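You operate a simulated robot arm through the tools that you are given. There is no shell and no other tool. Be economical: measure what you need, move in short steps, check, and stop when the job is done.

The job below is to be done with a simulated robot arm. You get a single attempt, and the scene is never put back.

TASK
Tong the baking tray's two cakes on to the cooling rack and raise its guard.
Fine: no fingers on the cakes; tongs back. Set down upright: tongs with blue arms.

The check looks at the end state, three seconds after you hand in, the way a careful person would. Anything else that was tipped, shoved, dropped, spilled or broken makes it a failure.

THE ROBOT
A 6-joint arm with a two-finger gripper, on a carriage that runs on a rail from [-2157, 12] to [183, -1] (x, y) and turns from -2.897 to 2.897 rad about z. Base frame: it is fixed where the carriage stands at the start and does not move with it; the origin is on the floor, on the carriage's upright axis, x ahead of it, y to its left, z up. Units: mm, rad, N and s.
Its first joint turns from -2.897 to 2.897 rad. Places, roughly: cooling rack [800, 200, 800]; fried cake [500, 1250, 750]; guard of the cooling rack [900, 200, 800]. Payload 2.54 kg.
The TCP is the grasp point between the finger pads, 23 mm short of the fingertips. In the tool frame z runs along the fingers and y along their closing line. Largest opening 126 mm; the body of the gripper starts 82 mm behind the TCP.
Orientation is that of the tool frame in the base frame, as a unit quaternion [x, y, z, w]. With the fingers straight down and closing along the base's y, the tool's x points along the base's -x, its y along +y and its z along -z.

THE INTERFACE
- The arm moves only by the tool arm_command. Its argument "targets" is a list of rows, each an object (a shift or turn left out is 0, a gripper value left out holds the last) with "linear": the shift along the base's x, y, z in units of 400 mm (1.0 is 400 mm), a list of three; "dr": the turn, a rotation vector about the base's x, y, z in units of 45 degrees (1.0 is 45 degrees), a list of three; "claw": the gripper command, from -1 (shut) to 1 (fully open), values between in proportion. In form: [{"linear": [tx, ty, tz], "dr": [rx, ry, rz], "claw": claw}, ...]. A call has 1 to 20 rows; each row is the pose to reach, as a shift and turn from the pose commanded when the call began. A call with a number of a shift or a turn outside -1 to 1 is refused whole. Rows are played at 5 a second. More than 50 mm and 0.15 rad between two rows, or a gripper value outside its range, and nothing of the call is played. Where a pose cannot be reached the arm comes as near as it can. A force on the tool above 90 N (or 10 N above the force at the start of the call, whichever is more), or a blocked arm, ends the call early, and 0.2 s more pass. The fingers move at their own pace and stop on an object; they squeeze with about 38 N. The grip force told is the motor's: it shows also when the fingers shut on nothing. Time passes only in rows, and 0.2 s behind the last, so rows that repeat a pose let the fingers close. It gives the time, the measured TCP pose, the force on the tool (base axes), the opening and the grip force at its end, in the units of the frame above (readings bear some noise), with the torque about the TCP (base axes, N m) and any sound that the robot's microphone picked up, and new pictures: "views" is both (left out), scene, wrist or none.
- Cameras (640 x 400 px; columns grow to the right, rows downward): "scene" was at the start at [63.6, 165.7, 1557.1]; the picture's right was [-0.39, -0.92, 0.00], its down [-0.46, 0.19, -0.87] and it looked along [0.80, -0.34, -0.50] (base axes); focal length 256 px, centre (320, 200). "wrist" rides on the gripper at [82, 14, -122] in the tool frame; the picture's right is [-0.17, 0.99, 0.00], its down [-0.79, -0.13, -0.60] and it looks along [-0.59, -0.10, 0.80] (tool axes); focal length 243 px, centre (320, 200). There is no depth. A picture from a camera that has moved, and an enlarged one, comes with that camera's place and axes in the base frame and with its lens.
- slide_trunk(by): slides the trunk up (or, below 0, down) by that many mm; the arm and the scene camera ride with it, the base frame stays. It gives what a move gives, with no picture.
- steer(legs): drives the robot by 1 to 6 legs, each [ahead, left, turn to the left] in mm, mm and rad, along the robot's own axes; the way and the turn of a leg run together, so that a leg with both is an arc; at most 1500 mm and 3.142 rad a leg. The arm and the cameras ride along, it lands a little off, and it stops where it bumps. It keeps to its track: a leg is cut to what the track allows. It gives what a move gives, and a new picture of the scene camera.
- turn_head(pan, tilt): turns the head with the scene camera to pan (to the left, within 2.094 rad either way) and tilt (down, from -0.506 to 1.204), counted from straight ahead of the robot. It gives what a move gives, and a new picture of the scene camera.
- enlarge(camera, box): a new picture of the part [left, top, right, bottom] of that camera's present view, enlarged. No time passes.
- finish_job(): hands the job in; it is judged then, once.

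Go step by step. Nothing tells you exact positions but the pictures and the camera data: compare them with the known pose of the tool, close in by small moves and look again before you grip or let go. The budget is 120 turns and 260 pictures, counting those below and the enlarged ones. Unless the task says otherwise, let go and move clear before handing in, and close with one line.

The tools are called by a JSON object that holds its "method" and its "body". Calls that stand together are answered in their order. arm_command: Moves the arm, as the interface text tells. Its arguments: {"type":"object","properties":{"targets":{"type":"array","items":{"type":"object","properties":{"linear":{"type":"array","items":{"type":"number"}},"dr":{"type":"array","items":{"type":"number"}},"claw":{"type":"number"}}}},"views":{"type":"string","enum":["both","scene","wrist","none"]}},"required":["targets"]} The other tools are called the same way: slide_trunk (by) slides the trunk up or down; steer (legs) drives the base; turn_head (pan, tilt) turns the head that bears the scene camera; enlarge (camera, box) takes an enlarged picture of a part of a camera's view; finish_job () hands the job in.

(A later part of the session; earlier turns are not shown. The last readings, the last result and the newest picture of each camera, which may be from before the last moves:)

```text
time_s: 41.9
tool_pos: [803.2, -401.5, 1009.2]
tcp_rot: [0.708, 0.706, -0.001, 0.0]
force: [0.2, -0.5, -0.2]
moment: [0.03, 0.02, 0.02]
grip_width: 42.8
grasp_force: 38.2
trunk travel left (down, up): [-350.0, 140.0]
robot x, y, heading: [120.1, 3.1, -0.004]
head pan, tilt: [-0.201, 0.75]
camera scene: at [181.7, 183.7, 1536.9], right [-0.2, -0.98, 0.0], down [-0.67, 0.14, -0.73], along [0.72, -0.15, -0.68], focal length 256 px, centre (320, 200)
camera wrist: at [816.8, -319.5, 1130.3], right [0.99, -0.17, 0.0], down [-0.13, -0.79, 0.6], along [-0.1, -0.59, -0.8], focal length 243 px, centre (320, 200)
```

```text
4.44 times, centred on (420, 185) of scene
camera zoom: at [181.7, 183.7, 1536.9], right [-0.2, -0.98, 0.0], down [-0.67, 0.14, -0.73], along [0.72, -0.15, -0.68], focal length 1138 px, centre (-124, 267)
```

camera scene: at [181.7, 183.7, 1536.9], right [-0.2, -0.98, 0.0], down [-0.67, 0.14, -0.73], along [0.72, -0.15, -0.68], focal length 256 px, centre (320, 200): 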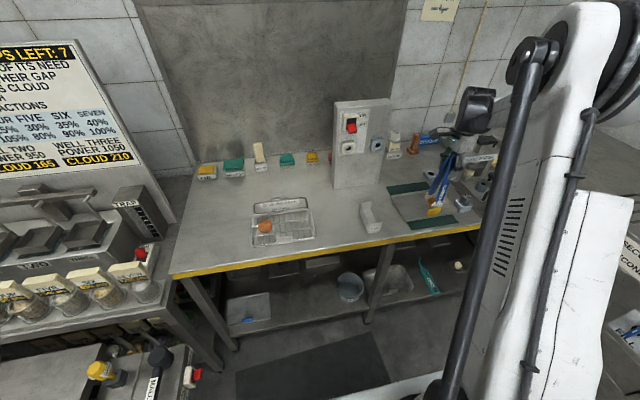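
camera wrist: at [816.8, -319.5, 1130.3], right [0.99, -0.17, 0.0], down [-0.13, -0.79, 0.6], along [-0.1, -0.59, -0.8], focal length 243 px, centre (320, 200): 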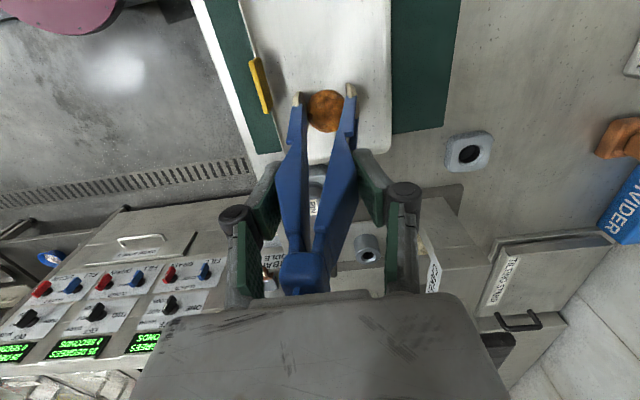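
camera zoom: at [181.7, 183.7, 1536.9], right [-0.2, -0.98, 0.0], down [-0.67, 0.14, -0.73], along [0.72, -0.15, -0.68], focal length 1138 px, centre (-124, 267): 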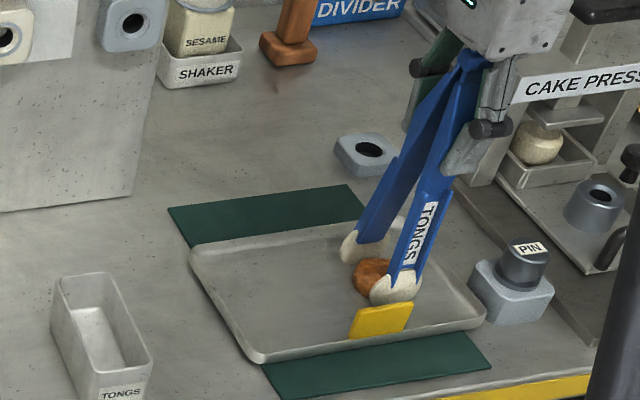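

The second cake is clamped. Lifting and carrying it to the rack's right half (TCP about y=150).

{"method": "arm_command", "body": {"targets": [{"linear": [0, 0, 0.01]}, {"linear": [0, 0, 0.04]}, {"linear": [0, 0, 0.1]}, {"linear": [0, 0, 0.18]}, {"linear": [0, 0, 0.26]}, {"linear": [0, 0.06, 0.26]}, {"linear": [0, 0.14, 0.26]}, {"linear": [0, 0.23, 0.26]}, {"linear": [0, 0.32, 0.26]}, {"linear": [0, 0.41, 0.26]}, {"linear": [0, 0.5, 0.26]}, {"linear": [0, 0.59, 0.26]}, {"linear": [0, 0.67, 0.26]}, {"linear": [0, 0.7, 0.26]}], "views": "scene"}}

{"method": "arm_command", "body": {"targets": [{"linear": [-0.002, 0.06, 0]}, {"linear": [-0.004, 0.14, 0]}, {"linear": [-0.005, 0.23, 0]}, {"linear": [-0.006, 0.32, 0]}, {"linear": [-0.006, 0.41, 0]}, {"linear": [-0.006, 0.5, 0]}, {"linear": [-0.006, 0.59, 0]}, {"linear": [-0.006, 0.65, 0]}, {"linear": [-0.006, 0.677, 0]}, {"linear": [-0.006, 0.677, -0.06]}, {"linear": [-0.006, 0.677, -0.14]}, {"linear": [-0.006, 0.677, -0.2]}, {"linear": [-0.006, 0.677, -0.2]}], "views": "both"}}

{"method": "enlarge", "body": {"camera": "scene", "box": [230, 160, 330, 250]}}

{"method": "enlarge", "body": {"camera": "wrist", "box": [200, 20, 440, 210]}}

```text
time_s: 44.9
tool_pos: [804.7, -118.0, 1109.1]
tcp_rot: [0.708, 0.706, 0.0, 0.0]
force: [-0.8, -1.1, -1.0]
moment: [-0.01, 0.04, 0.04]
grip_width: 42.5
grasp_force: 38.2
trunk travel left (down, up): [-350.0, 140.0]
robot x, y, heading: [115.8, -2.2, -0.0]
head pan, tilt: [-0.201, 0.75]
camera scene: at [181.7, 184.1, 1536.8], right [-0.2, -0.98, 0.0], down [-0.67, 0.14, -0.73], along [0.72, -0.15, -0.68], focal length 256 px, centre (320, 200)
```

scene: 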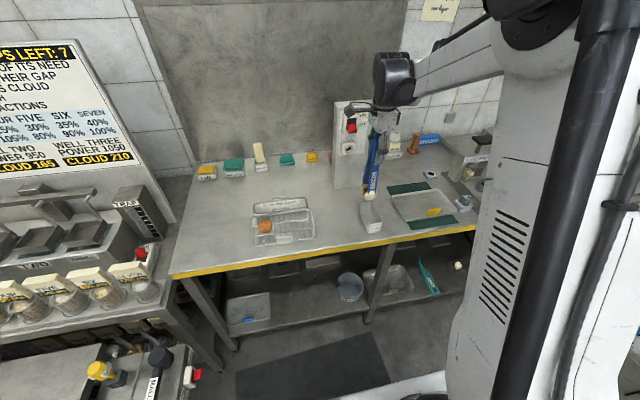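

```text
time_s: 47.7
tool_pos: [803.5, 148.5, 1030.8]
tcp_rot: [0.708, 0.707, 0.0, 0.0]
force: [-0.9, -0.8, -0.8]
moment: [0.03, 0.04, 0.0]
grip_width: 42.4
grasp_force: 37.6
trunk travel left (down, up): [-350.0, 140.0]
robot x, y, heading: [116.7, -1.2, -0.003]
head pan, tilt: [-0.201, 0.75]
camera scene: at [181.8, 183.8, 1536.9], right [-0.2, -0.98, 0.0], down [-0.67, 0.14, -0.73], along [0.72, -0.15, -0.68], focal length 256 px, centre (320, 200)
camera wrist: at [816.8, 230.6, 1152.1], right [0.99, -0.17, 0.0], down [-0.13, -0.79, 0.6], along [-0.1, -0.59, -0.8], focal length 243 px, centre (320, 200)
```

scene: 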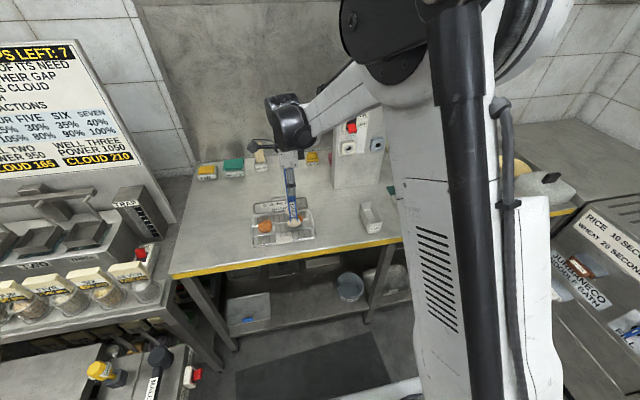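
wrist: 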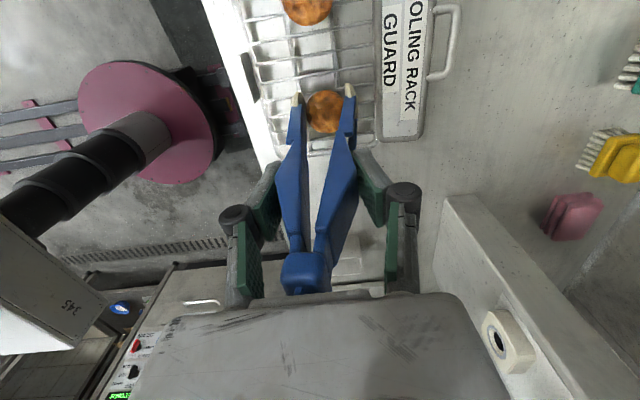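

```text
4.44 times, centred on (280, 205) of scene
camera zoom: at [181.8, 183.8, 1536.9], right [-0.2, -0.98, 0.0], down [-0.67, 0.14, -0.73], along [0.72, -0.15, -0.68], focal length 1138 px, centre (498, 178)
```

zoom: 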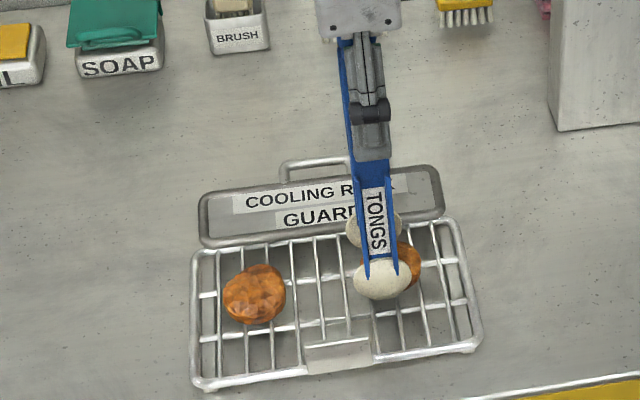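

```text
2.11 times, centred on (320, 115) of wrist
camera zoom: at [816.8, 230.6, 1152.1], right [0.99, -0.17, 0.0], down [-0.13, -0.79, 0.6], along [-0.1, -0.59, -0.8], focal length 511 px, centre (320, 379)
```

zoom: 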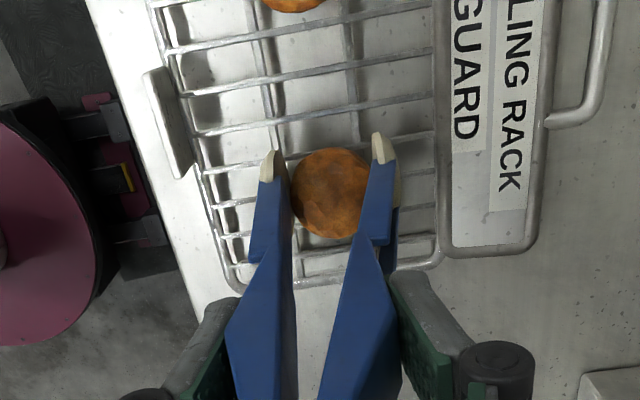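

Second cake is placed well over the rack's right half. Lowering to contact height, then releasing.

{"method": "arm_command", "body": {"targets": [{"linear": [0, 0, -0.01]}, {"linear": [0, 0, -0.014]}, {"linear": [0, 0, -0.014]}], "views": "none"}}

```text
time_s: 48.5
tool_pos: [801.9, 150.5, 1025.8]
tcp_rot: [0.708, 0.706, 0.0, 0.0]
force: [0.1, -0.1, -0.4]
moment: [0.0, 0.01, -0.02]
grip_width: 42.4
grasp_force: 37.3
trunk travel left (down, up): [-350.0, 140.0]
robot x, y, heading: [127.0, 1.5, -0.003]
head pan, tilt: [-0.201, 0.75]
```

{"method": "arm_command", "body": {"targets": [{"linear": [0, 0, -0.004]}, {"linear": [0, 0, -0.004], "claw": -0.33}, {"linear": [0, 0, -0.004], "claw": -0.3}, {"linear": [0, 0, -0.004], "claw": -0.27}, {"linear": [0, 0, -0.002], "claw": -0.23}, {"linear": [0, 0, 0], "claw": -0.23}], "views": "wrist"}}

{"method": "arm_command", "body": {"targets": [{"linear": [0, 0, 0.01]}, {"linear": [0, 0, 0.04]}, {"linear": [0, 0, 0.1]}, {"linear": [0, 0, 0.17]}, {"linear": [0, 0, 0.24]}, {"linear": [0, 0, 0.24]}], "views": "both"}}

{"method": "enlarge", "body": {"camera": "scene", "box": [230, 140, 330, 250]}}

```text
time_s: 49.9
tool_pos: [800.5, 152.4, 1027.2]
tcp_rot: [0.708, 0.706, 0.0, 0.001]
force: [-0.7, 0.5, -1.1]
moment: [-0.03, -0.02, 0.02]
grip_width: 48.9
grasp_force: 4.1
trunk travel left (down, up): [-350.0, 140.0]
robot x, y, heading: [121.4, -2.0, -0.002]
head pan, tilt: [-0.201, 0.75]
camera wrist: at [814.1, 232.1, 1148.5], right [0.99, -0.17, 0.0], down [-0.13, -0.79, 0.6], along [-0.1, -0.59, -0.8], focal length 243 px, centre (320, 200)
```

wrist: 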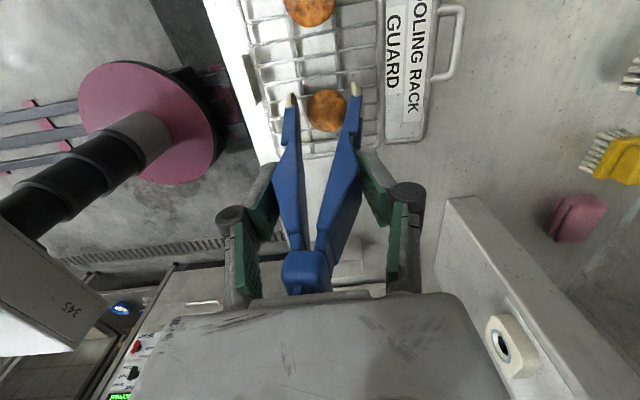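

```text
time_s: 51.3
tool_pos: [802.6, 149.6, 1120.3]
tcp_rot: [0.708, 0.706, 0.0, 0.0]
force: [0.1, -0.8, -1.2]
moment: [-0.01, 0.0, -0.01]
grip_width: 48.7
grasp_force: 4.2
trunk travel left (down, up): [-350.0, 140.0]
robot x, y, heading: [121.0, -5.3, -0.003]
head pan, tilt: [-0.201, 0.75]
camera scene: at [181.6, 183.7, 1536.9], right [-0.2, -0.98, 0.0], down [-0.67, 0.14, -0.73], along [0.72, -0.15, -0.68], focal length 256 px, centre (320, 200)
camera wrist: at [815.6, 231.6, 1241.6], right [0.99, -0.17, 0.0], down [-0.13, -0.79, 0.6], along [-0.1, -0.59, -0.8], focal length 243 px, centre (320, 200)
```

scene: 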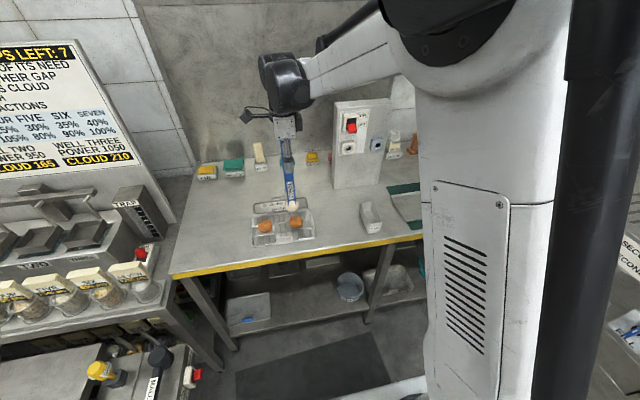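
wrist: 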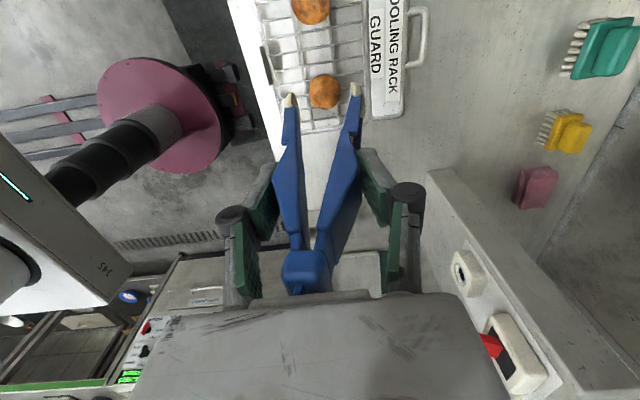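

```text
3.64 times, centred on (280, 195) of scene
camera zoom: at [181.6, 183.7, 1536.9], right [-0.2, -0.98, 0.0], down [-0.67, 0.14, -0.73], along [0.72, -0.15, -0.68], focal length 931 px, centre (466, 218)
```

zoom: 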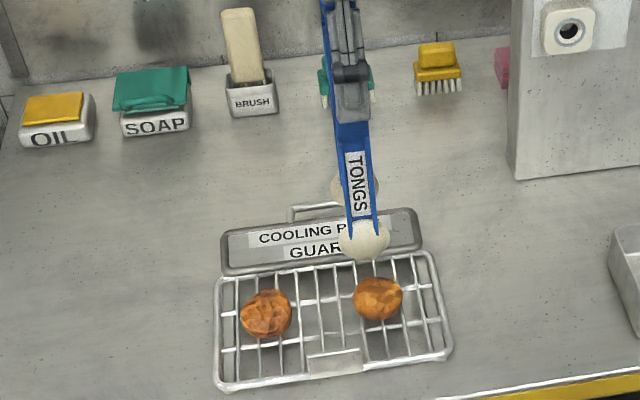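

Both cakes rest on the rack. Now to return the tongs: moving above their holder.

{"method": "arm_command", "body": {"targets": [{"linear": [0, -0.06, 0]}, {"linear": [-0.01, -0.16, 0]}, {"linear": [-0.03, -0.27, 0]}, {"linear": [-0.045, -0.38, 0]}, {"linear": [-0.06, -0.49, 0]}, {"linear": [-0.07, -0.6, 0]}, {"linear": [-0.076, -0.67, 0]}, {"linear": [-0.076, -0.695, 0]}, {"linear": [-0.076, -0.695, 0]}], "views": "both"}}

{"method": "enlarge", "body": {"camera": "scene", "box": [340, 110, 420, 240]}}

{"method": "enlarge", "body": {"camera": "wrist", "box": [240, 40, 400, 210]}}

```text
time_s: 53.3
tool_pos: [768.0, -127.2, 1121.1]
tcp_rot: [0.707, 0.707, 0.001, 0.0]
force: [0.3, -0.5, -0.9]
moment: [0.0, 0.01, 0.03]
grip_width: 48.5
grasp_force: 4.0
trunk travel left (down, up): [-350.0, 140.0]
robot x, y, heading: [120.2, 1.7, -0.001]
head pan, tilt: [-0.201, 0.75]
camera scene: at [181.8, 183.6, 1536.9], right [-0.2, -0.98, 0.0], down [-0.67, 0.14, -0.73], along [0.72, -0.15, -0.68], focal length 256 px, centre (320, 200)
camera wrist: at [782.0, -45.7, 1242.9], right [0.99, -0.17, 0.0], down [-0.13, -0.79, 0.6], along [-0.1, -0.59, -0.8], focal length 243 px, centre (320, 200)
```

scene: 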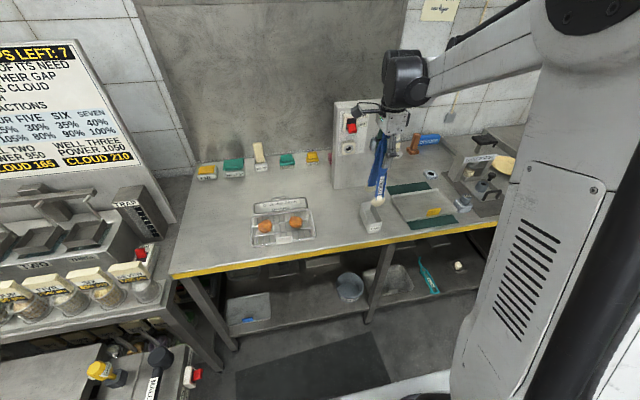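
wrist: 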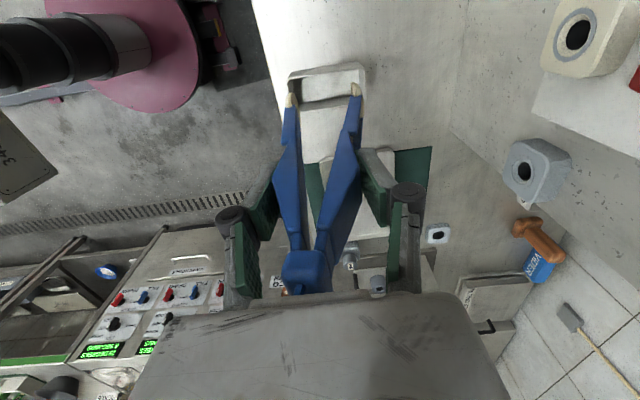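

```text
3.08 times, centred on (380, 175) of scene
camera zoom: at [181.8, 183.6, 1536.9], right [-0.2, -0.98, 0.0], down [-0.67, 0.14, -0.73], along [0.72, -0.15, -0.68], focal length 788 px, centre (135, 277)
```

zoom: 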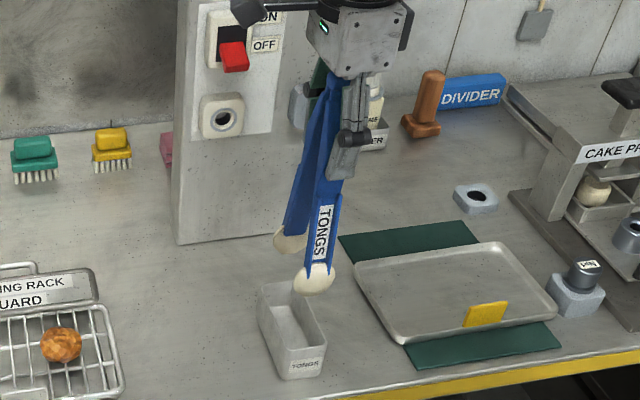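

```text
2.35 times, centred on (320, 125) of wrist
camera zoom: at [782.0, -45.7, 1242.9], right [0.99, -0.17, 0.0], down [-0.13, -0.79, 0.6], along [-0.1, -0.59, -0.8], focal length 571 px, centre (320, 376)
```

zoom: 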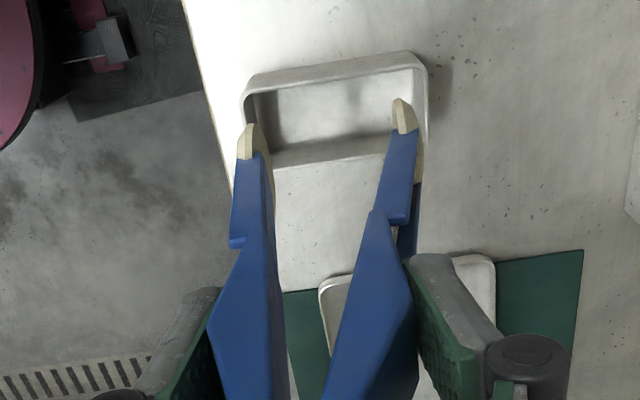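

The tongs slid ~12 mm in the grip and are nearly straight; original seat was at TCP (771,-128,1028). I'll align and lower to just above the holder.

{"method": "arm_command", "body": {"targets": [{"linear": [0.008, 0.003, -0.04]}, {"linear": [0.008, 0.003, -0.09]}, {"linear": [0.008, 0.003, -0.125]}, {"linear": [0.008, 0.003, -0.125]}], "views": "both"}}

{"method": "enlarge", "body": {"camera": "scene", "box": [340, 130, 420, 240]}}

{"method": "enlarge", "body": {"camera": "wrist", "box": [240, 40, 400, 210]}}

```text
time_s: 54.3
tool_pos: [771.3, -126.2, 1069.8]
tcp_rot: [0.707, 0.707, 0.0, 0.0]
force: [-0.4, -0.3, -0.6]
moment: [-0.02, 0.04, 0.03]
grip_width: 48.6
grasp_force: 3.7
trunk travel left (down, up): [-350.0, 140.0]
robot x, y, heading: [119.9, -0.9, -0.002]
head pan, tilt: [-0.201, 0.75]
camera scene: at [181.8, 183.7, 1536.9], right [-0.2, -0.98, 0.0], down [-0.67, 0.14, -0.73], along [0.72, -0.15, -0.68], focal length 256 px, centre (320, 200)
camera wrist: at [785.8, -45.1, 1192.0], right [0.99, -0.17, 0.0], down [-0.13, -0.79, 0.6], along [-0.1, -0.59, -0.8], focal length 243 px, centre (320, 200)
```

scene: 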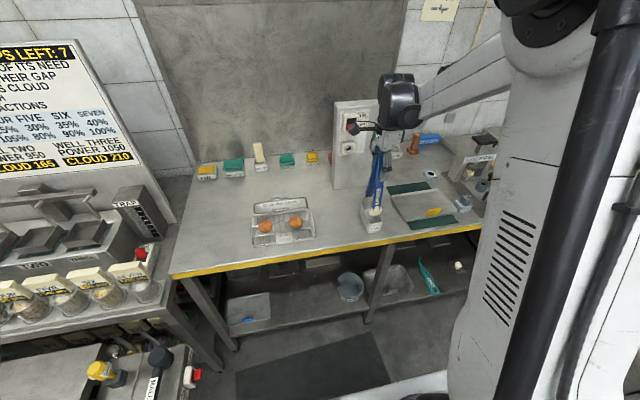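
wrist: 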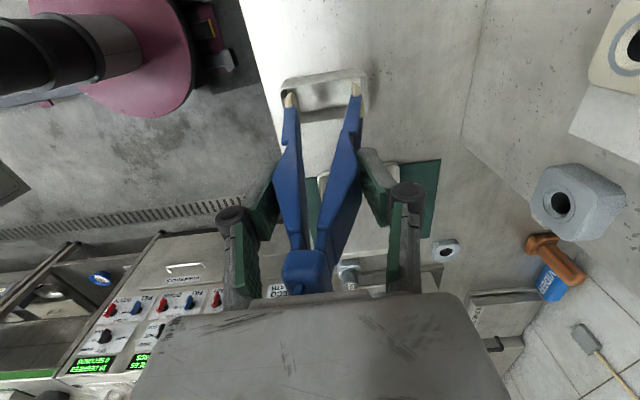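

```text
3.64 times, centred on (380, 185) of scene
camera zoom: at [181.8, 183.7, 1536.9], right [-0.2, -0.98, 0.0], down [-0.67, 0.14, -0.73], along [0.72, -0.15, -0.68], focal length 931 px, centre (102, 254)
```

zoom: 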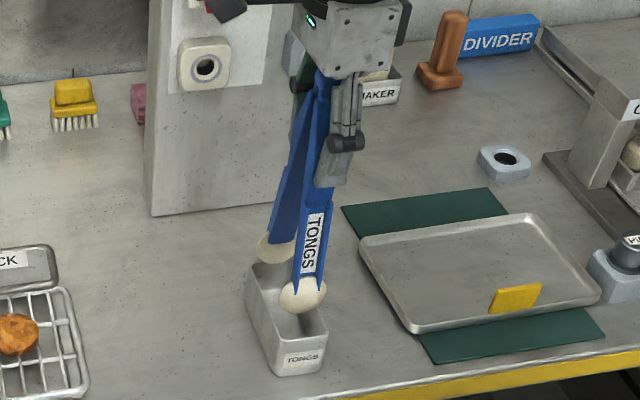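

```text
2.35 times, centred on (320, 125) of wrist
camera zoom: at [785.8, -45.1, 1192.0], right [0.99, -0.17, 0.0], down [-0.13, -0.79, 0.6], along [-0.1, -0.59, -0.8], focal length 571 px, centre (320, 376)
```

zoom: 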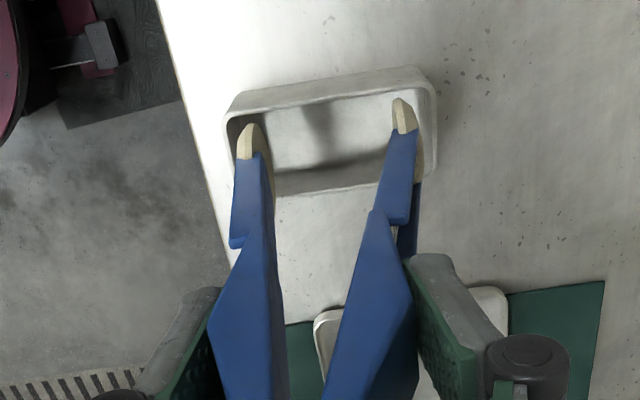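

Alignment matches the original seat within a couple of mm. Lowering in slow steps.

{"method": "arm_command", "body": {"targets": [{"linear": [0, 0, -0.03]}, {"linear": [0, 0, -0.06]}, {"linear": [0, 0, -0.09]}, {"linear": [0, 0, -0.105]}, {"linear": [0, 0, -0.105]}], "views": "both"}}

{"method": "enlarge", "body": {"camera": "scene", "box": [340, 130, 420, 240]}}

{"method": "enlarge", "body": {"camera": "wrist", "box": [240, 40, 400, 210]}}

```text
time_s: 55.5
tool_pos: [773.3, -125.9, 1030.0]
tcp_rot: [0.708, 0.707, -0.001, 0.0]
force: [0.1, 0.6, -0.6]
moment: [-0.04, 0.03, 0.01]
grip_width: 48.5
grasp_force: 4.0
trunk travel left (down, up): [-350.0, 140.0]
robot x, y, heading: [118.9, -3.2, -0.005]
head pan, tilt: [-0.201, 0.75]
camera scene: at [181.8, 183.7, 1536.9], right [-0.2, -0.98, 0.0], down [-0.67, 0.14, -0.73], along [0.72, -0.15, -0.68], focal length 256 px, centre (320, 200)
camera wrist: at [787.8, -44.8, 1151.2], right [0.99, -0.17, 0.0], down [-0.13, -0.79, 0.6], along [-0.1, -0.59, -0.8], focal length 243 px, centre (320, 200)
```

scene: 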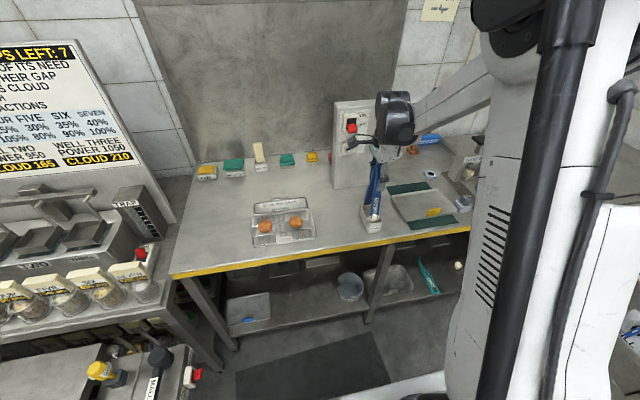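
wrist: 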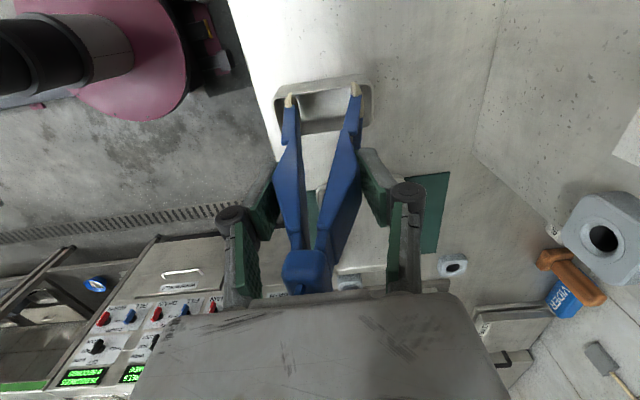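

```text
3.64 times, centred on (380, 185) of scene
camera zoom: at [181.8, 183.7, 1536.9], right [-0.2, -0.98, 0.0], down [-0.67, 0.14, -0.73], along [0.72, -0.15, -0.68], focal length 931 px, centre (102, 254)
```

zoom: 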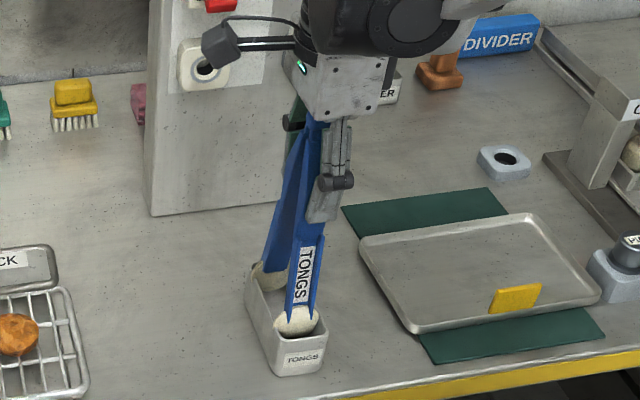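

```text
2.35 times, centred on (320, 125) of wrist
camera zoom: at [787.8, -44.8, 1151.2], right [0.99, -0.17, 0.0], down [-0.13, -0.79, 0.6], along [-0.1, -0.59, -0.8], focal length 571 px, centre (320, 376)
```

zoom: 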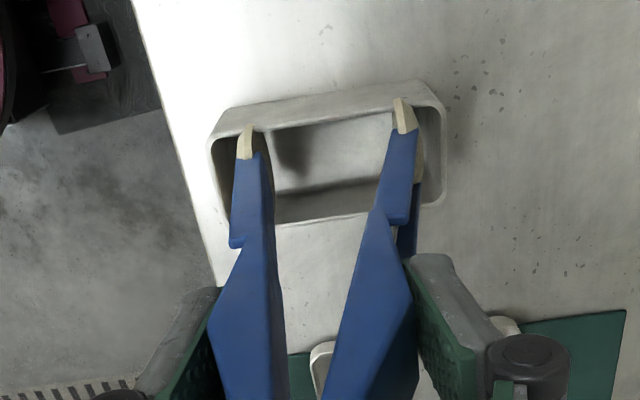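

{"method": "arm_command", "body": {"targets": [{"linear": [0, 0, -0.012]}, {"linear": [0, 0, -0.024]}, {"linear": [0, 0, -0.024]}], "views": "none"}}

{"method": "arm_command", "body": {"targets": [{"linear": [0, 0, -0.008]}, {"linear": [0, 0, -0.012]}, {"linear": [0, 0, -0.012]}], "views": "both"}}

{"method": "enlarge", "body": {"camera": "scene", "box": [340, 130, 420, 240]}}

{"method": "enlarge", "body": {"camera": "wrist", "box": [220, 40, 420, 300]}}

```text
time_s: 56.3
tool_pos: [773.5, -127.9, 1019.9]
tcp_rot: [0.708, 0.706, 0.0, 0.0]
force: [0.4, -0.2, -0.5]
moment: [0.01, -0.02, -0.01]
grip_width: 48.5
grasp_force: 3.5
trunk travel left (down, up): [-350.0, 140.0]
robot x, y, heading: [120.5, 1.5, -0.001]
head pan, tilt: [-0.201, 0.75]
```

```text
time_s: 57.1
tool_pos: [772.4, -126.4, 1016.5]
tcp_rot: [0.708, 0.706, 0.001, 0.0]
force: [-0.1, 1.3, -0.5]
moment: [-0.02, 0.03, 0.0]
grip_width: 48.7
grasp_force: 3.8
trunk travel left (down, up): [-350.0, 140.0]
robot x, y, heading: [122.5, -4.8, 0.0]
head pan, tilt: [-0.201, 0.75]
camera scene: at [181.7, 183.7, 1536.9], right [-0.2, -0.98, 0.0], down [-0.67, 0.14, -0.73], along [0.72, -0.15, -0.68], focal length 256 px, centre (320, 200)
camera wrist: at [786.8, -45.6, 1137.6], right [0.99, -0.17, 0.0], down [-0.13, -0.79, 0.6], along [-0.1, -0.59, -0.8], focal length 243 px, centre (320, 200)
```

scene: 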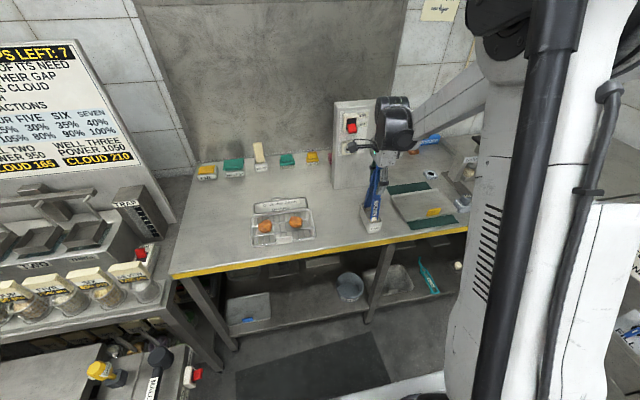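
wrist: 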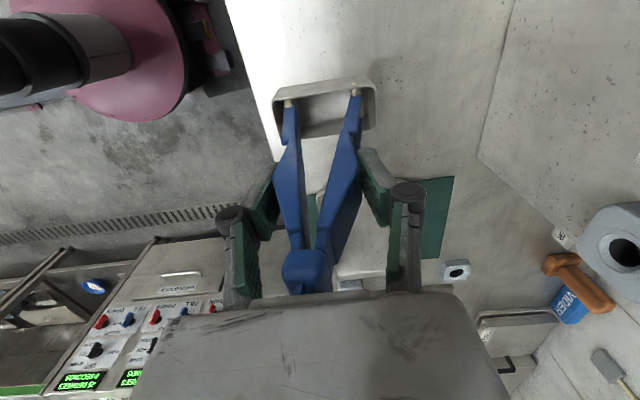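

```text
3.64 times, centred on (380, 185) of scene
camera zoom: at [181.7, 183.7, 1536.9], right [-0.2, -0.98, 0.0], down [-0.67, 0.14, -0.73], along [0.72, -0.15, -0.68], focal length 931 px, centre (102, 254)
```

zoom: 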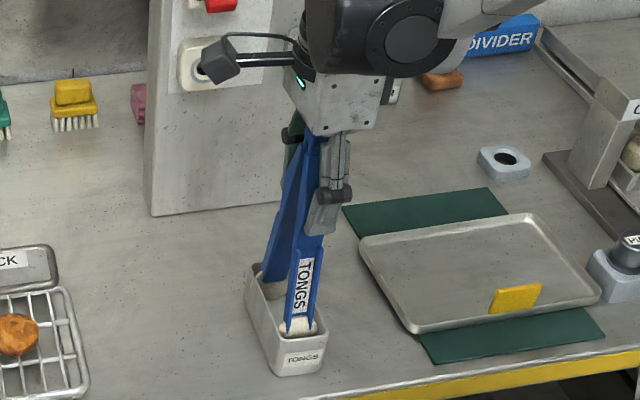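

```text
1.54 times, centred on (320, 170) of wrist
camera zoom: at [786.8, -45.6, 1137.6], right [0.99, -0.17, 0.0], down [-0.13, -0.79, 0.6], along [-0.1, -0.59, -0.8], focal length 373 px, centre (320, 246)
```

zoom: 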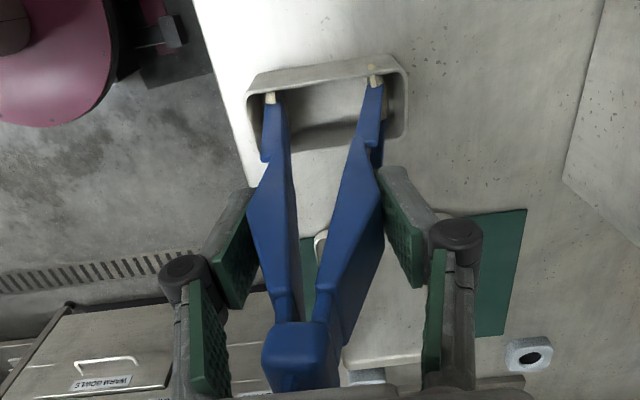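

The tips are essentially at the holder floor. A few mm more, then I'll open slowly so the tongs settle.

{"method": "arm_command", "body": {"targets": [{"linear": [0, 0, -0.006]}, {"linear": [0, 0, -0.01]}, {"linear": [0, 0, -0.01], "claw": -0.2}, {"linear": [0, 0, -0.01], "claw": -0.18}, {"linear": [0, 0, -0.01], "claw": -0.16}, {"linear": [0, 0, -0.01], "claw": -0.13}, {"linear": [0, 0, -0.01], "claw": -0.1}, {"linear": [0, 0, -0.01], "claw": -0.1}], "views": "both"}}

{"method": "enlarge", "body": {"camera": "scene", "box": [340, 130, 420, 240]}}

{"method": "enlarge", "body": {"camera": "wrist", "box": [220, 40, 420, 300]}}

```text
time_s: 58.9
tool_pos: [774.3, -125.7, 1011.1]
tcp_rot: [0.708, 0.706, 0.0, 0.0]
force: [-0.3, -0.7, 0.0]
moment: [-0.03, -0.04, 0.01]
grip_width: 56.9
grasp_force: 0.2
trunk travel left (down, up): [-350.0, 140.0]
robot x, y, heading: [120.9, -3.9, -0.003]
head pan, tilt: [-0.201, 0.75]
camera scene: at [181.7, 183.7, 1536.9], right [-0.2, -0.98, 0.0], down [-0.67, 0.14, -0.73], along [0.72, -0.15, -0.68], focal length 256 px, centre (320, 200)
camera wrist: at [787.6, -45.5, 1132.9], right [0.99, -0.17, 0.0], down [-0.13, -0.79, 0.6], along [-0.1, -0.59, -0.8], focal length 243 px, centre (320, 200)
```

scene: 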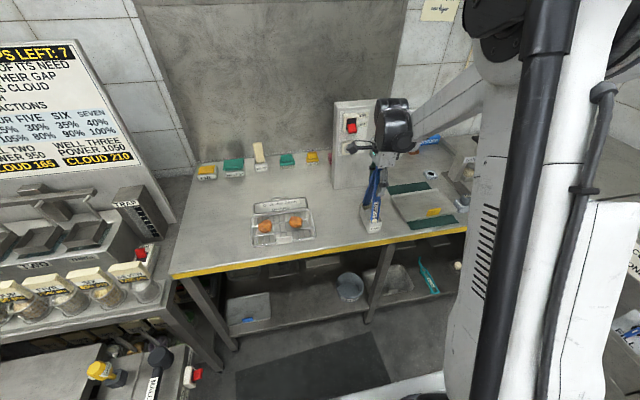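
wrist: 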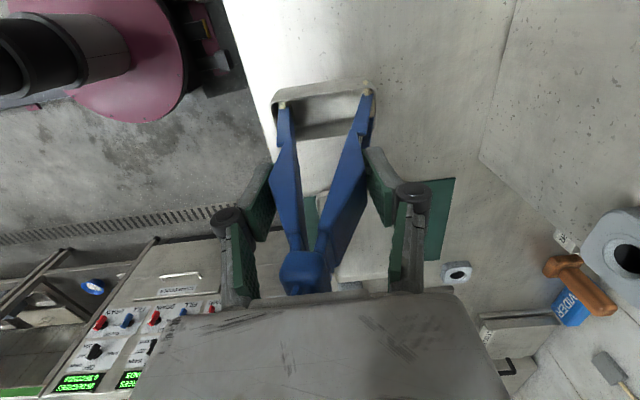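

```text
3.64 times, centred on (380, 185) of scene
camera zoom: at [181.7, 183.7, 1536.9], right [-0.2, -0.98, 0.0], down [-0.67, 0.14, -0.73], along [0.72, -0.15, -0.68], focal length 931 px, centre (102, 254)
```

zoom: 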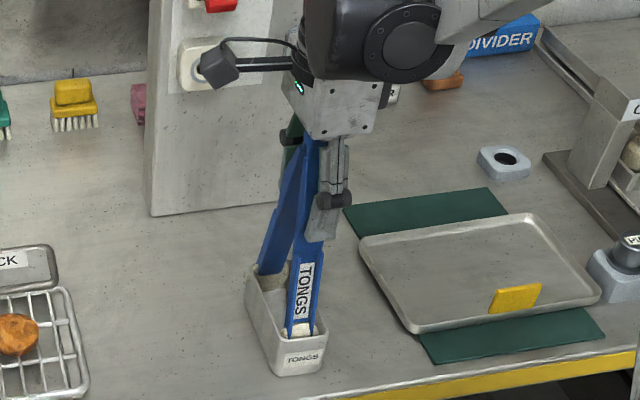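

```text
1.54 times, centred on (320, 170) of wrist
camera zoom: at [787.6, -45.5, 1132.9], right [0.99, -0.17, 0.0], down [-0.13, -0.79, 0.6], along [-0.1, -0.59, -0.8], focal length 373 px, centre (320, 246)
```

zoom: 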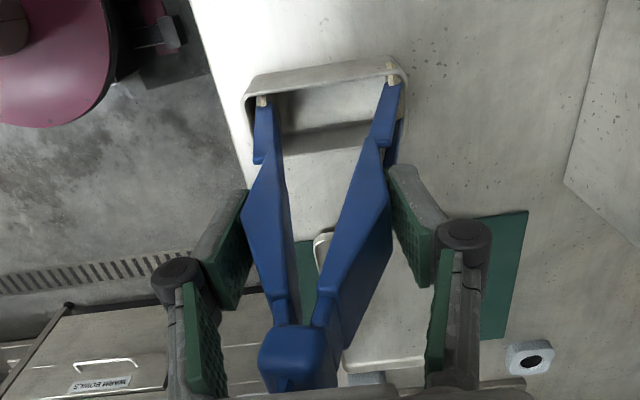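

Released; the tongs stand in the holder with arms splayed. I'll open fully and rise straight up.

{"method": "arm_command", "body": {"targets": [{"claw": 0.2}, {"claw": 0.6}, {"claw": 1}, {"linear": [0, 0, 0.03], "claw": 1}, {"linear": [0, 0, 0.08], "claw": 1}, {"linear": [0, 0, 0.16], "claw": 1}, {"linear": [0, 0, 0.26], "claw": 1}, {"linear": [0, 0, 0.36], "claw": 1}, {"linear": [0, 0, 0.44], "claw": 1}, {"linear": [0, 0, 0.44], "claw": 1}], "views": "both"}}

{"method": "enlarge", "body": {"camera": "scene", "box": [340, 130, 420, 240]}}

{"method": "enlarge", "body": {"camera": "wrist", "box": [240, 40, 400, 200]}}

```text
time_s: 61.1
tool_pos: [778.6, -125.8, 1188.7]
tcp_rot: [0.708, 0.706, 0.0, 0.0]
force: [0.1, -0.2, 0.0]
moment: [0.01, -0.02, 0.01]
grip_width: 126.3
grasp_force: 0.1
trunk travel left (down, up): [-350.0, 140.0]
robot x, y, heading: [117.5, -1.2, 0.003]
head pan, tilt: [-0.201, 0.75]
camera scene: at [181.6, 183.7, 1536.8], right [-0.2, -0.98, 0.0], down [-0.67, 0.14, -0.73], along [0.72, -0.15, -0.68], focal length 256 px, centre (320, 200)
camera wrist: at [792.8, -44.8, 1309.4], right [0.99, -0.17, 0.0], down [-0.13, -0.79, 0.6], along [-0.1, -0.59, -0.8], focal length 243 px, centre (320, 200)
```

scene: 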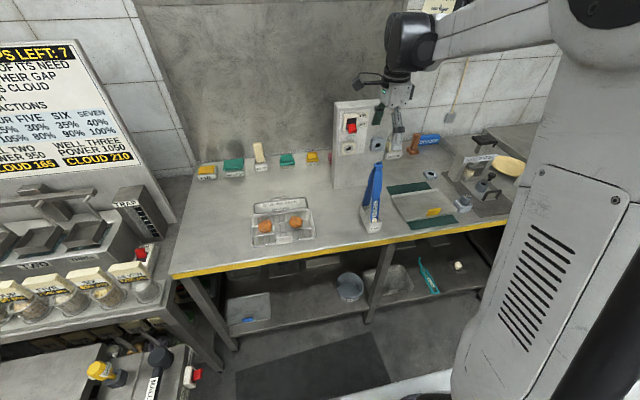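
wrist: 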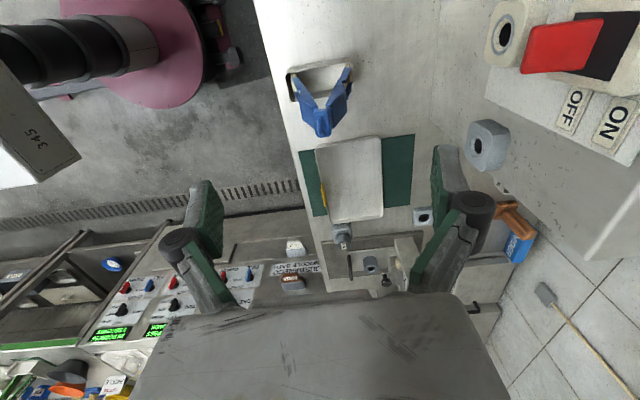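

```text
3.64 times, centred on (380, 185) of scene
camera zoom: at [181.6, 183.7, 1536.8], right [-0.2, -0.98, 0.0], down [-0.67, 0.14, -0.73], along [0.72, -0.15, -0.68], focal length 931 px, centre (102, 254)
```

zoom: 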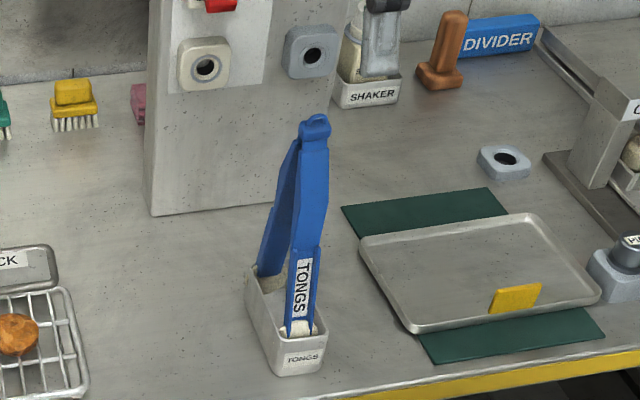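

```text
2.50 times, centred on (320, 120) of wrist
camera zoom: at [792.8, -44.8, 1309.4], right [0.99, -0.17, 0.0], down [-0.13, -0.79, 0.6], along [-0.1, -0.59, -0.8], focal length 606 px, centre (320, 400)
```

zoom: 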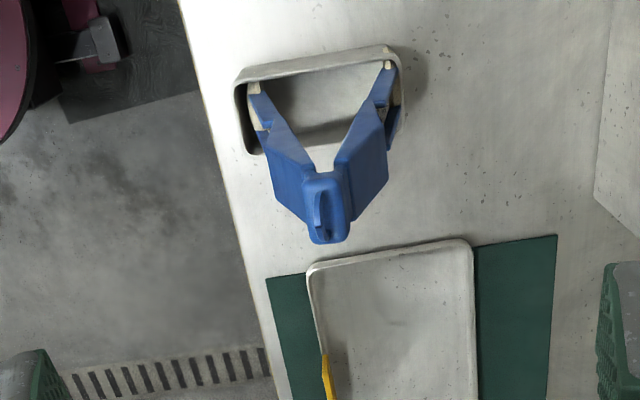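

The tongs are back upright, and the tray is unmoved. Now the guard: moving above it to look.

{"method": "arm_command", "body": {"targets": [{"linear": [0, 0.06, 0]}, {"linear": [0.03, 0.15, 0]}, {"linear": [0.07, 0.25, 0]}, {"linear": [0.11, 0.35, 0]}, {"linear": [0.15, 0.45, 0]}, {"linear": [0.2, 0.55, 0]}, {"linear": [0.25, 0.65, 0]}, {"linear": [0.3, 0.74, 0]}, {"linear": [0.35, 0.82, 0]}, {"linear": [0.36, 0.84, 0]}, {"linear": [0.36, 0.84, 0]}], "views": "both"}}

{"method": "enlarge", "body": {"camera": "scene", "box": [240, 185, 330, 255]}}

{"method": "enlarge", "body": {"camera": "wrist", "box": [200, 20, 440, 210]}}

```text
time_s: 63.5
tool_pos: [920.4, 208.6, 1185.9]
tcp_rot: [0.708, 0.707, -0.001, 0.0]
force: [-0.7, -0.4, -0.5]
moment: [0.0, 0.0, -0.01]
grip_width: 126.2
grasp_force: 0.0
trunk travel left (down, up): [-350.0, 140.0]
robot x, y, heading: [117.8, -1.5, 0.0]
head pan, tilt: [-0.201, 0.75]
camera scene: at [181.5, 183.6, 1536.9], right [-0.2, -0.98, 0.0], down [-0.67, 0.14, -0.73], along [0.72, -0.15, -0.68], focal length 256 px, centre (320, 200)
camera wrist: at [933.0, 290.3, 1307.3], right [0.99, -0.17, 0.0], down [-0.13, -0.79, 0.6], along [-0.1, -0.59, -0.8], focal length 243 px, centre (320, 200)
```

scene: 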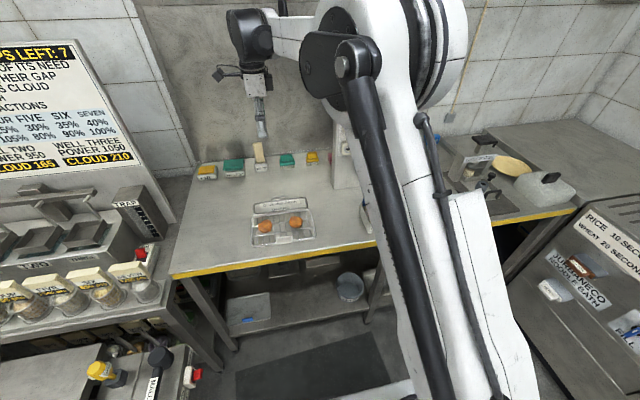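
wrist: 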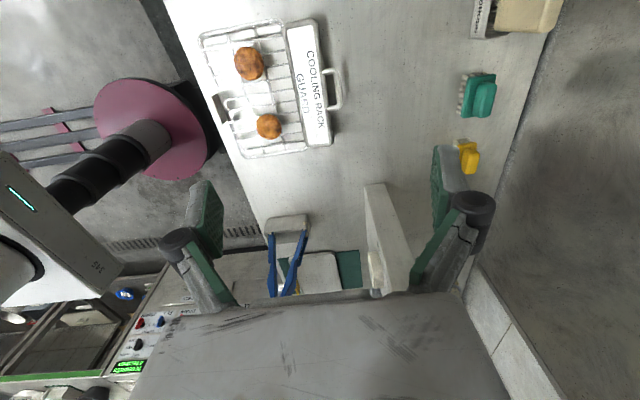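

```text
5.71 times, centred on (285, 220) of scene
camera zoom: at [181.5, 183.6, 1536.9], right [-0.2, -0.98, 0.0], down [-0.67, 0.14, -0.73], along [0.72, -0.15, -0.68], focal length 1463 px, centre (520, 86)
```

zoom: 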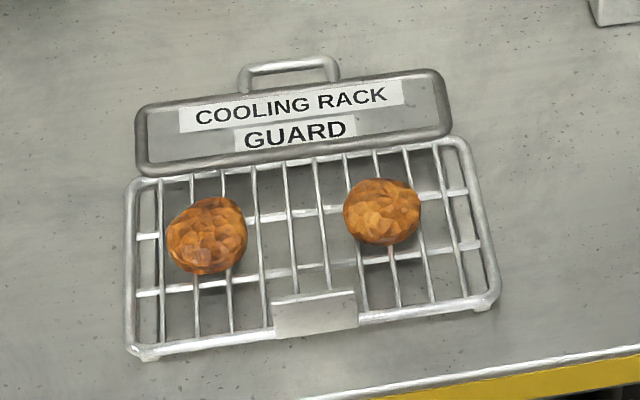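

```text
2.11 times, centred on (320, 115) of wrist
camera zoom: at [933.0, 290.3, 1307.3], right [0.99, -0.17, 0.0], down [-0.13, -0.79, 0.6], along [-0.1, -0.59, -0.8], focal length 511 px, centre (320, 379)
```

zoom: 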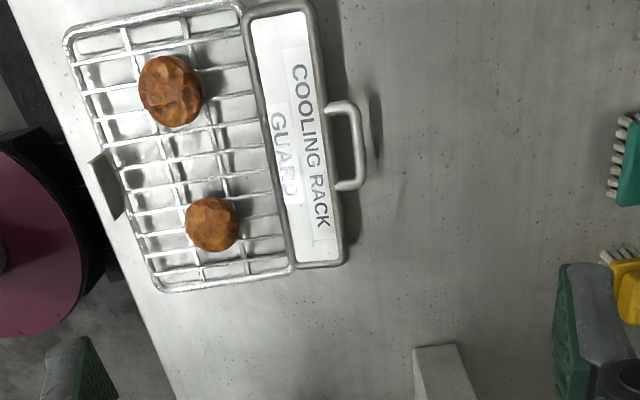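

The guard lies back at ~20°, its handle bar near (946,186,862), hinge near (871,·,833). I'll approach closer above the handle to refine before gripping the bar.

{"method": "arm_command", "body": {"targets": [{"linear": [0.03, -0.03, -0.1], "claw": 0.5}, {"linear": [0.062, -0.055, -0.2], "claw": 0}, {"linear": [0.062, -0.055, -0.3], "claw": -0.5}, {"linear": [0.062, -0.055, -0.4], "claw": -0.5}, {"linear": [0.062, -0.055, -0.5], "claw": -0.6}, {"linear": [0.062, -0.055, -0.58], "claw": -0.6}, {"linear": [0.062, -0.055, -0.58], "claw": -0.6}], "views": "both"}}

{"method": "enlarge", "body": {"camera": "scene", "box": [240, 165, 330, 245]}}

{"method": "enlarge", "body": {"camera": "wrist", "box": [240, 100, 400, 260]}}

```text
time_s: 65.1
tool_pos: [942.9, 186.7, 955.6]
tcp_rot: [0.708, 0.706, 0.0, 0.0]
force: [0.1, 0.7, 0.6]
moment: [0.0, -0.02, -0.02]
grip_width: 25.5
grasp_force: 0.0
trunk travel left (down, up): [-350.0, 140.0]
robot x, y, heading: [118.3, -2.8, -0.003]
head pan, tilt: [-0.201, 0.75]
camera scene: at [181.9, 183.8, 1536.9], right [-0.2, -0.98, 0.0], down [-0.67, 0.14, -0.73], along [0.72, -0.15, -0.68], focal length 256 px, centre (320, 200)
camera wrist: at [956.5, 268.5, 1076.8], right [0.99, -0.17, 0.0], down [-0.13, -0.79, 0.6], along [-0.1, -0.59, -0.8], focal length 243 px, centre (320, 200)
```

scene: 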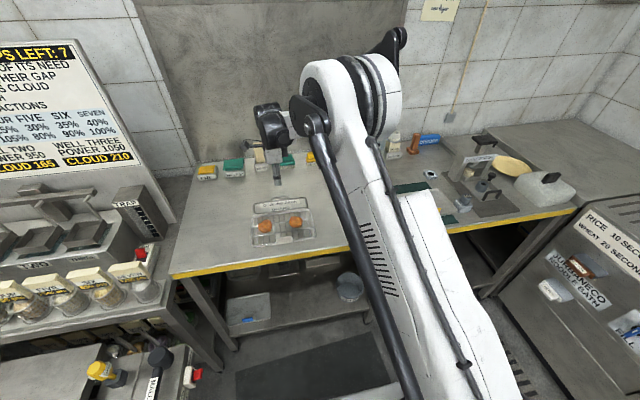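
wrist: 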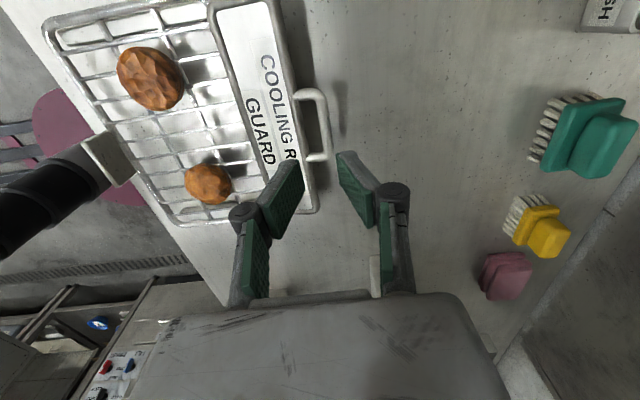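

```text
5.00 times, centred on (285, 205) of scene
camera zoom: at [181.9, 183.8, 1536.9], right [-0.2, -0.98, 0.0], down [-0.67, 0.14, -0.73], along [0.72, -0.15, -0.68], focal length 1280 px, centre (495, 175)
```

zoom: 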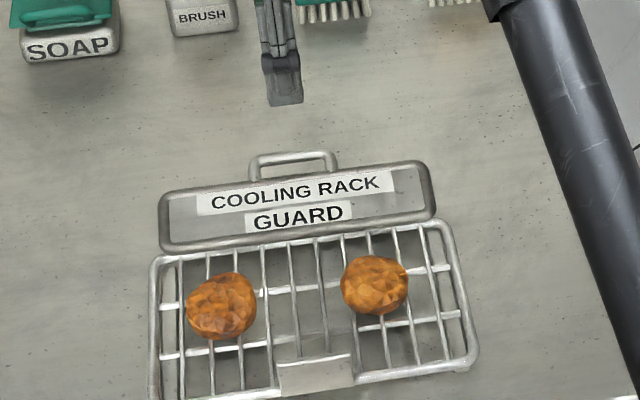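

```text
2.50 times, centred on (320, 180) of wrist
camera zoom: at [956.5, 268.5, 1076.8], right [0.99, -0.17, 0.0], down [-0.13, -0.79, 0.6], along [-0.1, -0.59, -0.8], focal length 606 px, centre (320, 250)
```

zoom: 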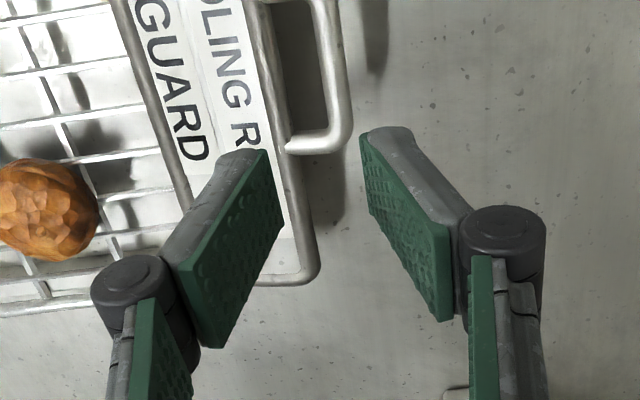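

{"method": "arm_command", "body": {"targets": [{"linear": [0.0115, 0.004, -0.05], "claw": -0.73}, {"linear": [0.0115, 0.004, -0.1], "claw": -0.73}, {"linear": [0.0115, 0.004, -0.145], "claw": -0.73}, {"linear": [0.0115, 0.004, -0.145], "claw": -0.73}], "views": "both"}}

{"method": "enlarge", "body": {"camera": "scene", "box": [250, 175, 310, 225]}}

{"method": "enlarge", "body": {"camera": "wrist", "box": [240, 90, 400, 250]}}

```text
time_s: 66.1
tool_pos: [946.8, 190.2, 896.5]
tcp_rot: [0.708, 0.706, 0.0, 0.0]
force: [0.0, 0.6, -0.5]
moment: [-0.04, 0.04, 0.02]
grip_width: 16.7
grasp_force: 0.0
trunk travel left (down, up): [-350.0, 140.0]
robot x, y, heading: [117.9, 0.6, -0.005]
head pan, tilt: [-0.201, 0.75]
camera scene: at [181.8, 183.8, 1536.9], right [-0.2, -0.98, 0.0], down [-0.67, 0.14, -0.73], along [0.72, -0.15, -0.68], focal length 256 px, centre (320, 200)
camera wrist: at [960.7, 271.6, 1018.8], right [0.99, -0.17, 0.0], down [-0.13, -0.79, 0.6], along [-0.1, -0.59, -0.8], focal length 243 px, centre (320, 200)
```

scene: 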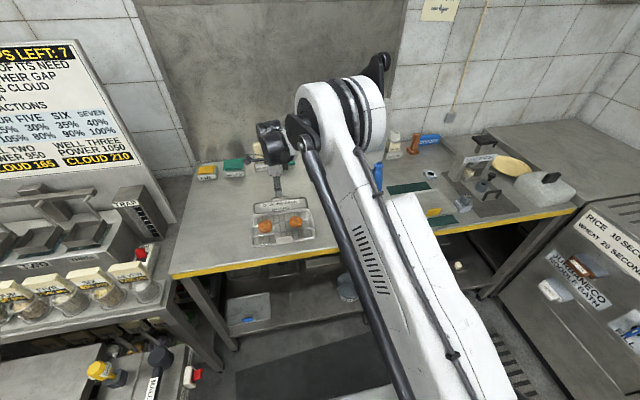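
wrist: 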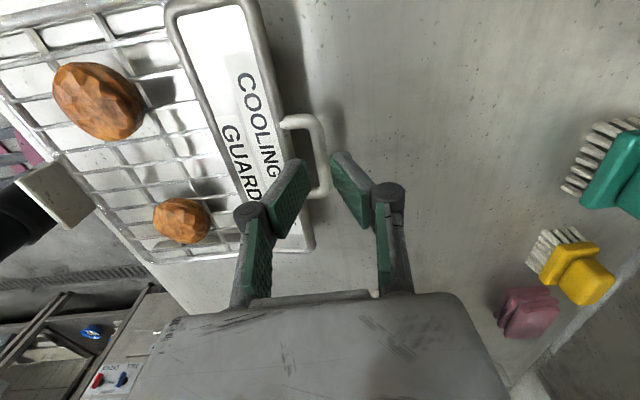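

```text
8.00 times, centred on (280, 200) of scene
camera zoom: at [181.8, 183.8, 1536.9], right [-0.2, -0.98, 0.0], down [-0.67, 0.14, -0.73], along [0.72, -0.15, -0.68], focal length 2049 px, centre (640, 200)
```

zoom: 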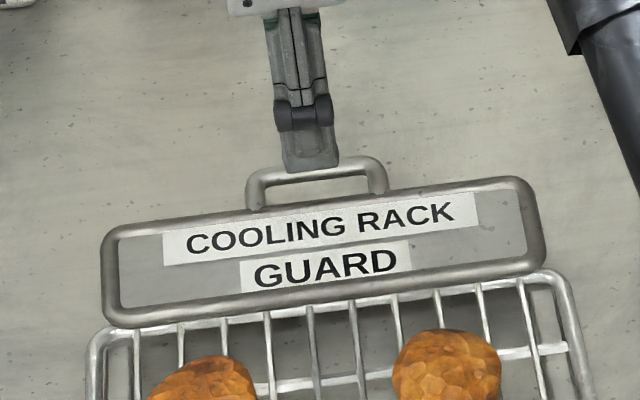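

```text
2.50 times, centred on (320, 170) of wrist
camera zoom: at [960.7, 271.6, 1018.8], right [0.99, -0.17, 0.0], down [-0.13, -0.79, 0.6], along [-0.1, -0.59, -0.8], focal length 606 px, centre (320, 275)
```

zoom: 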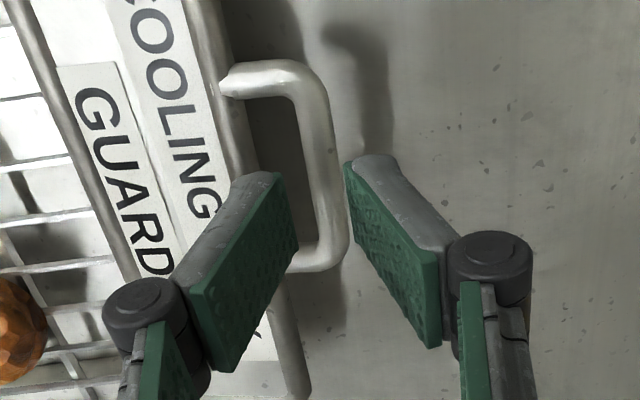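

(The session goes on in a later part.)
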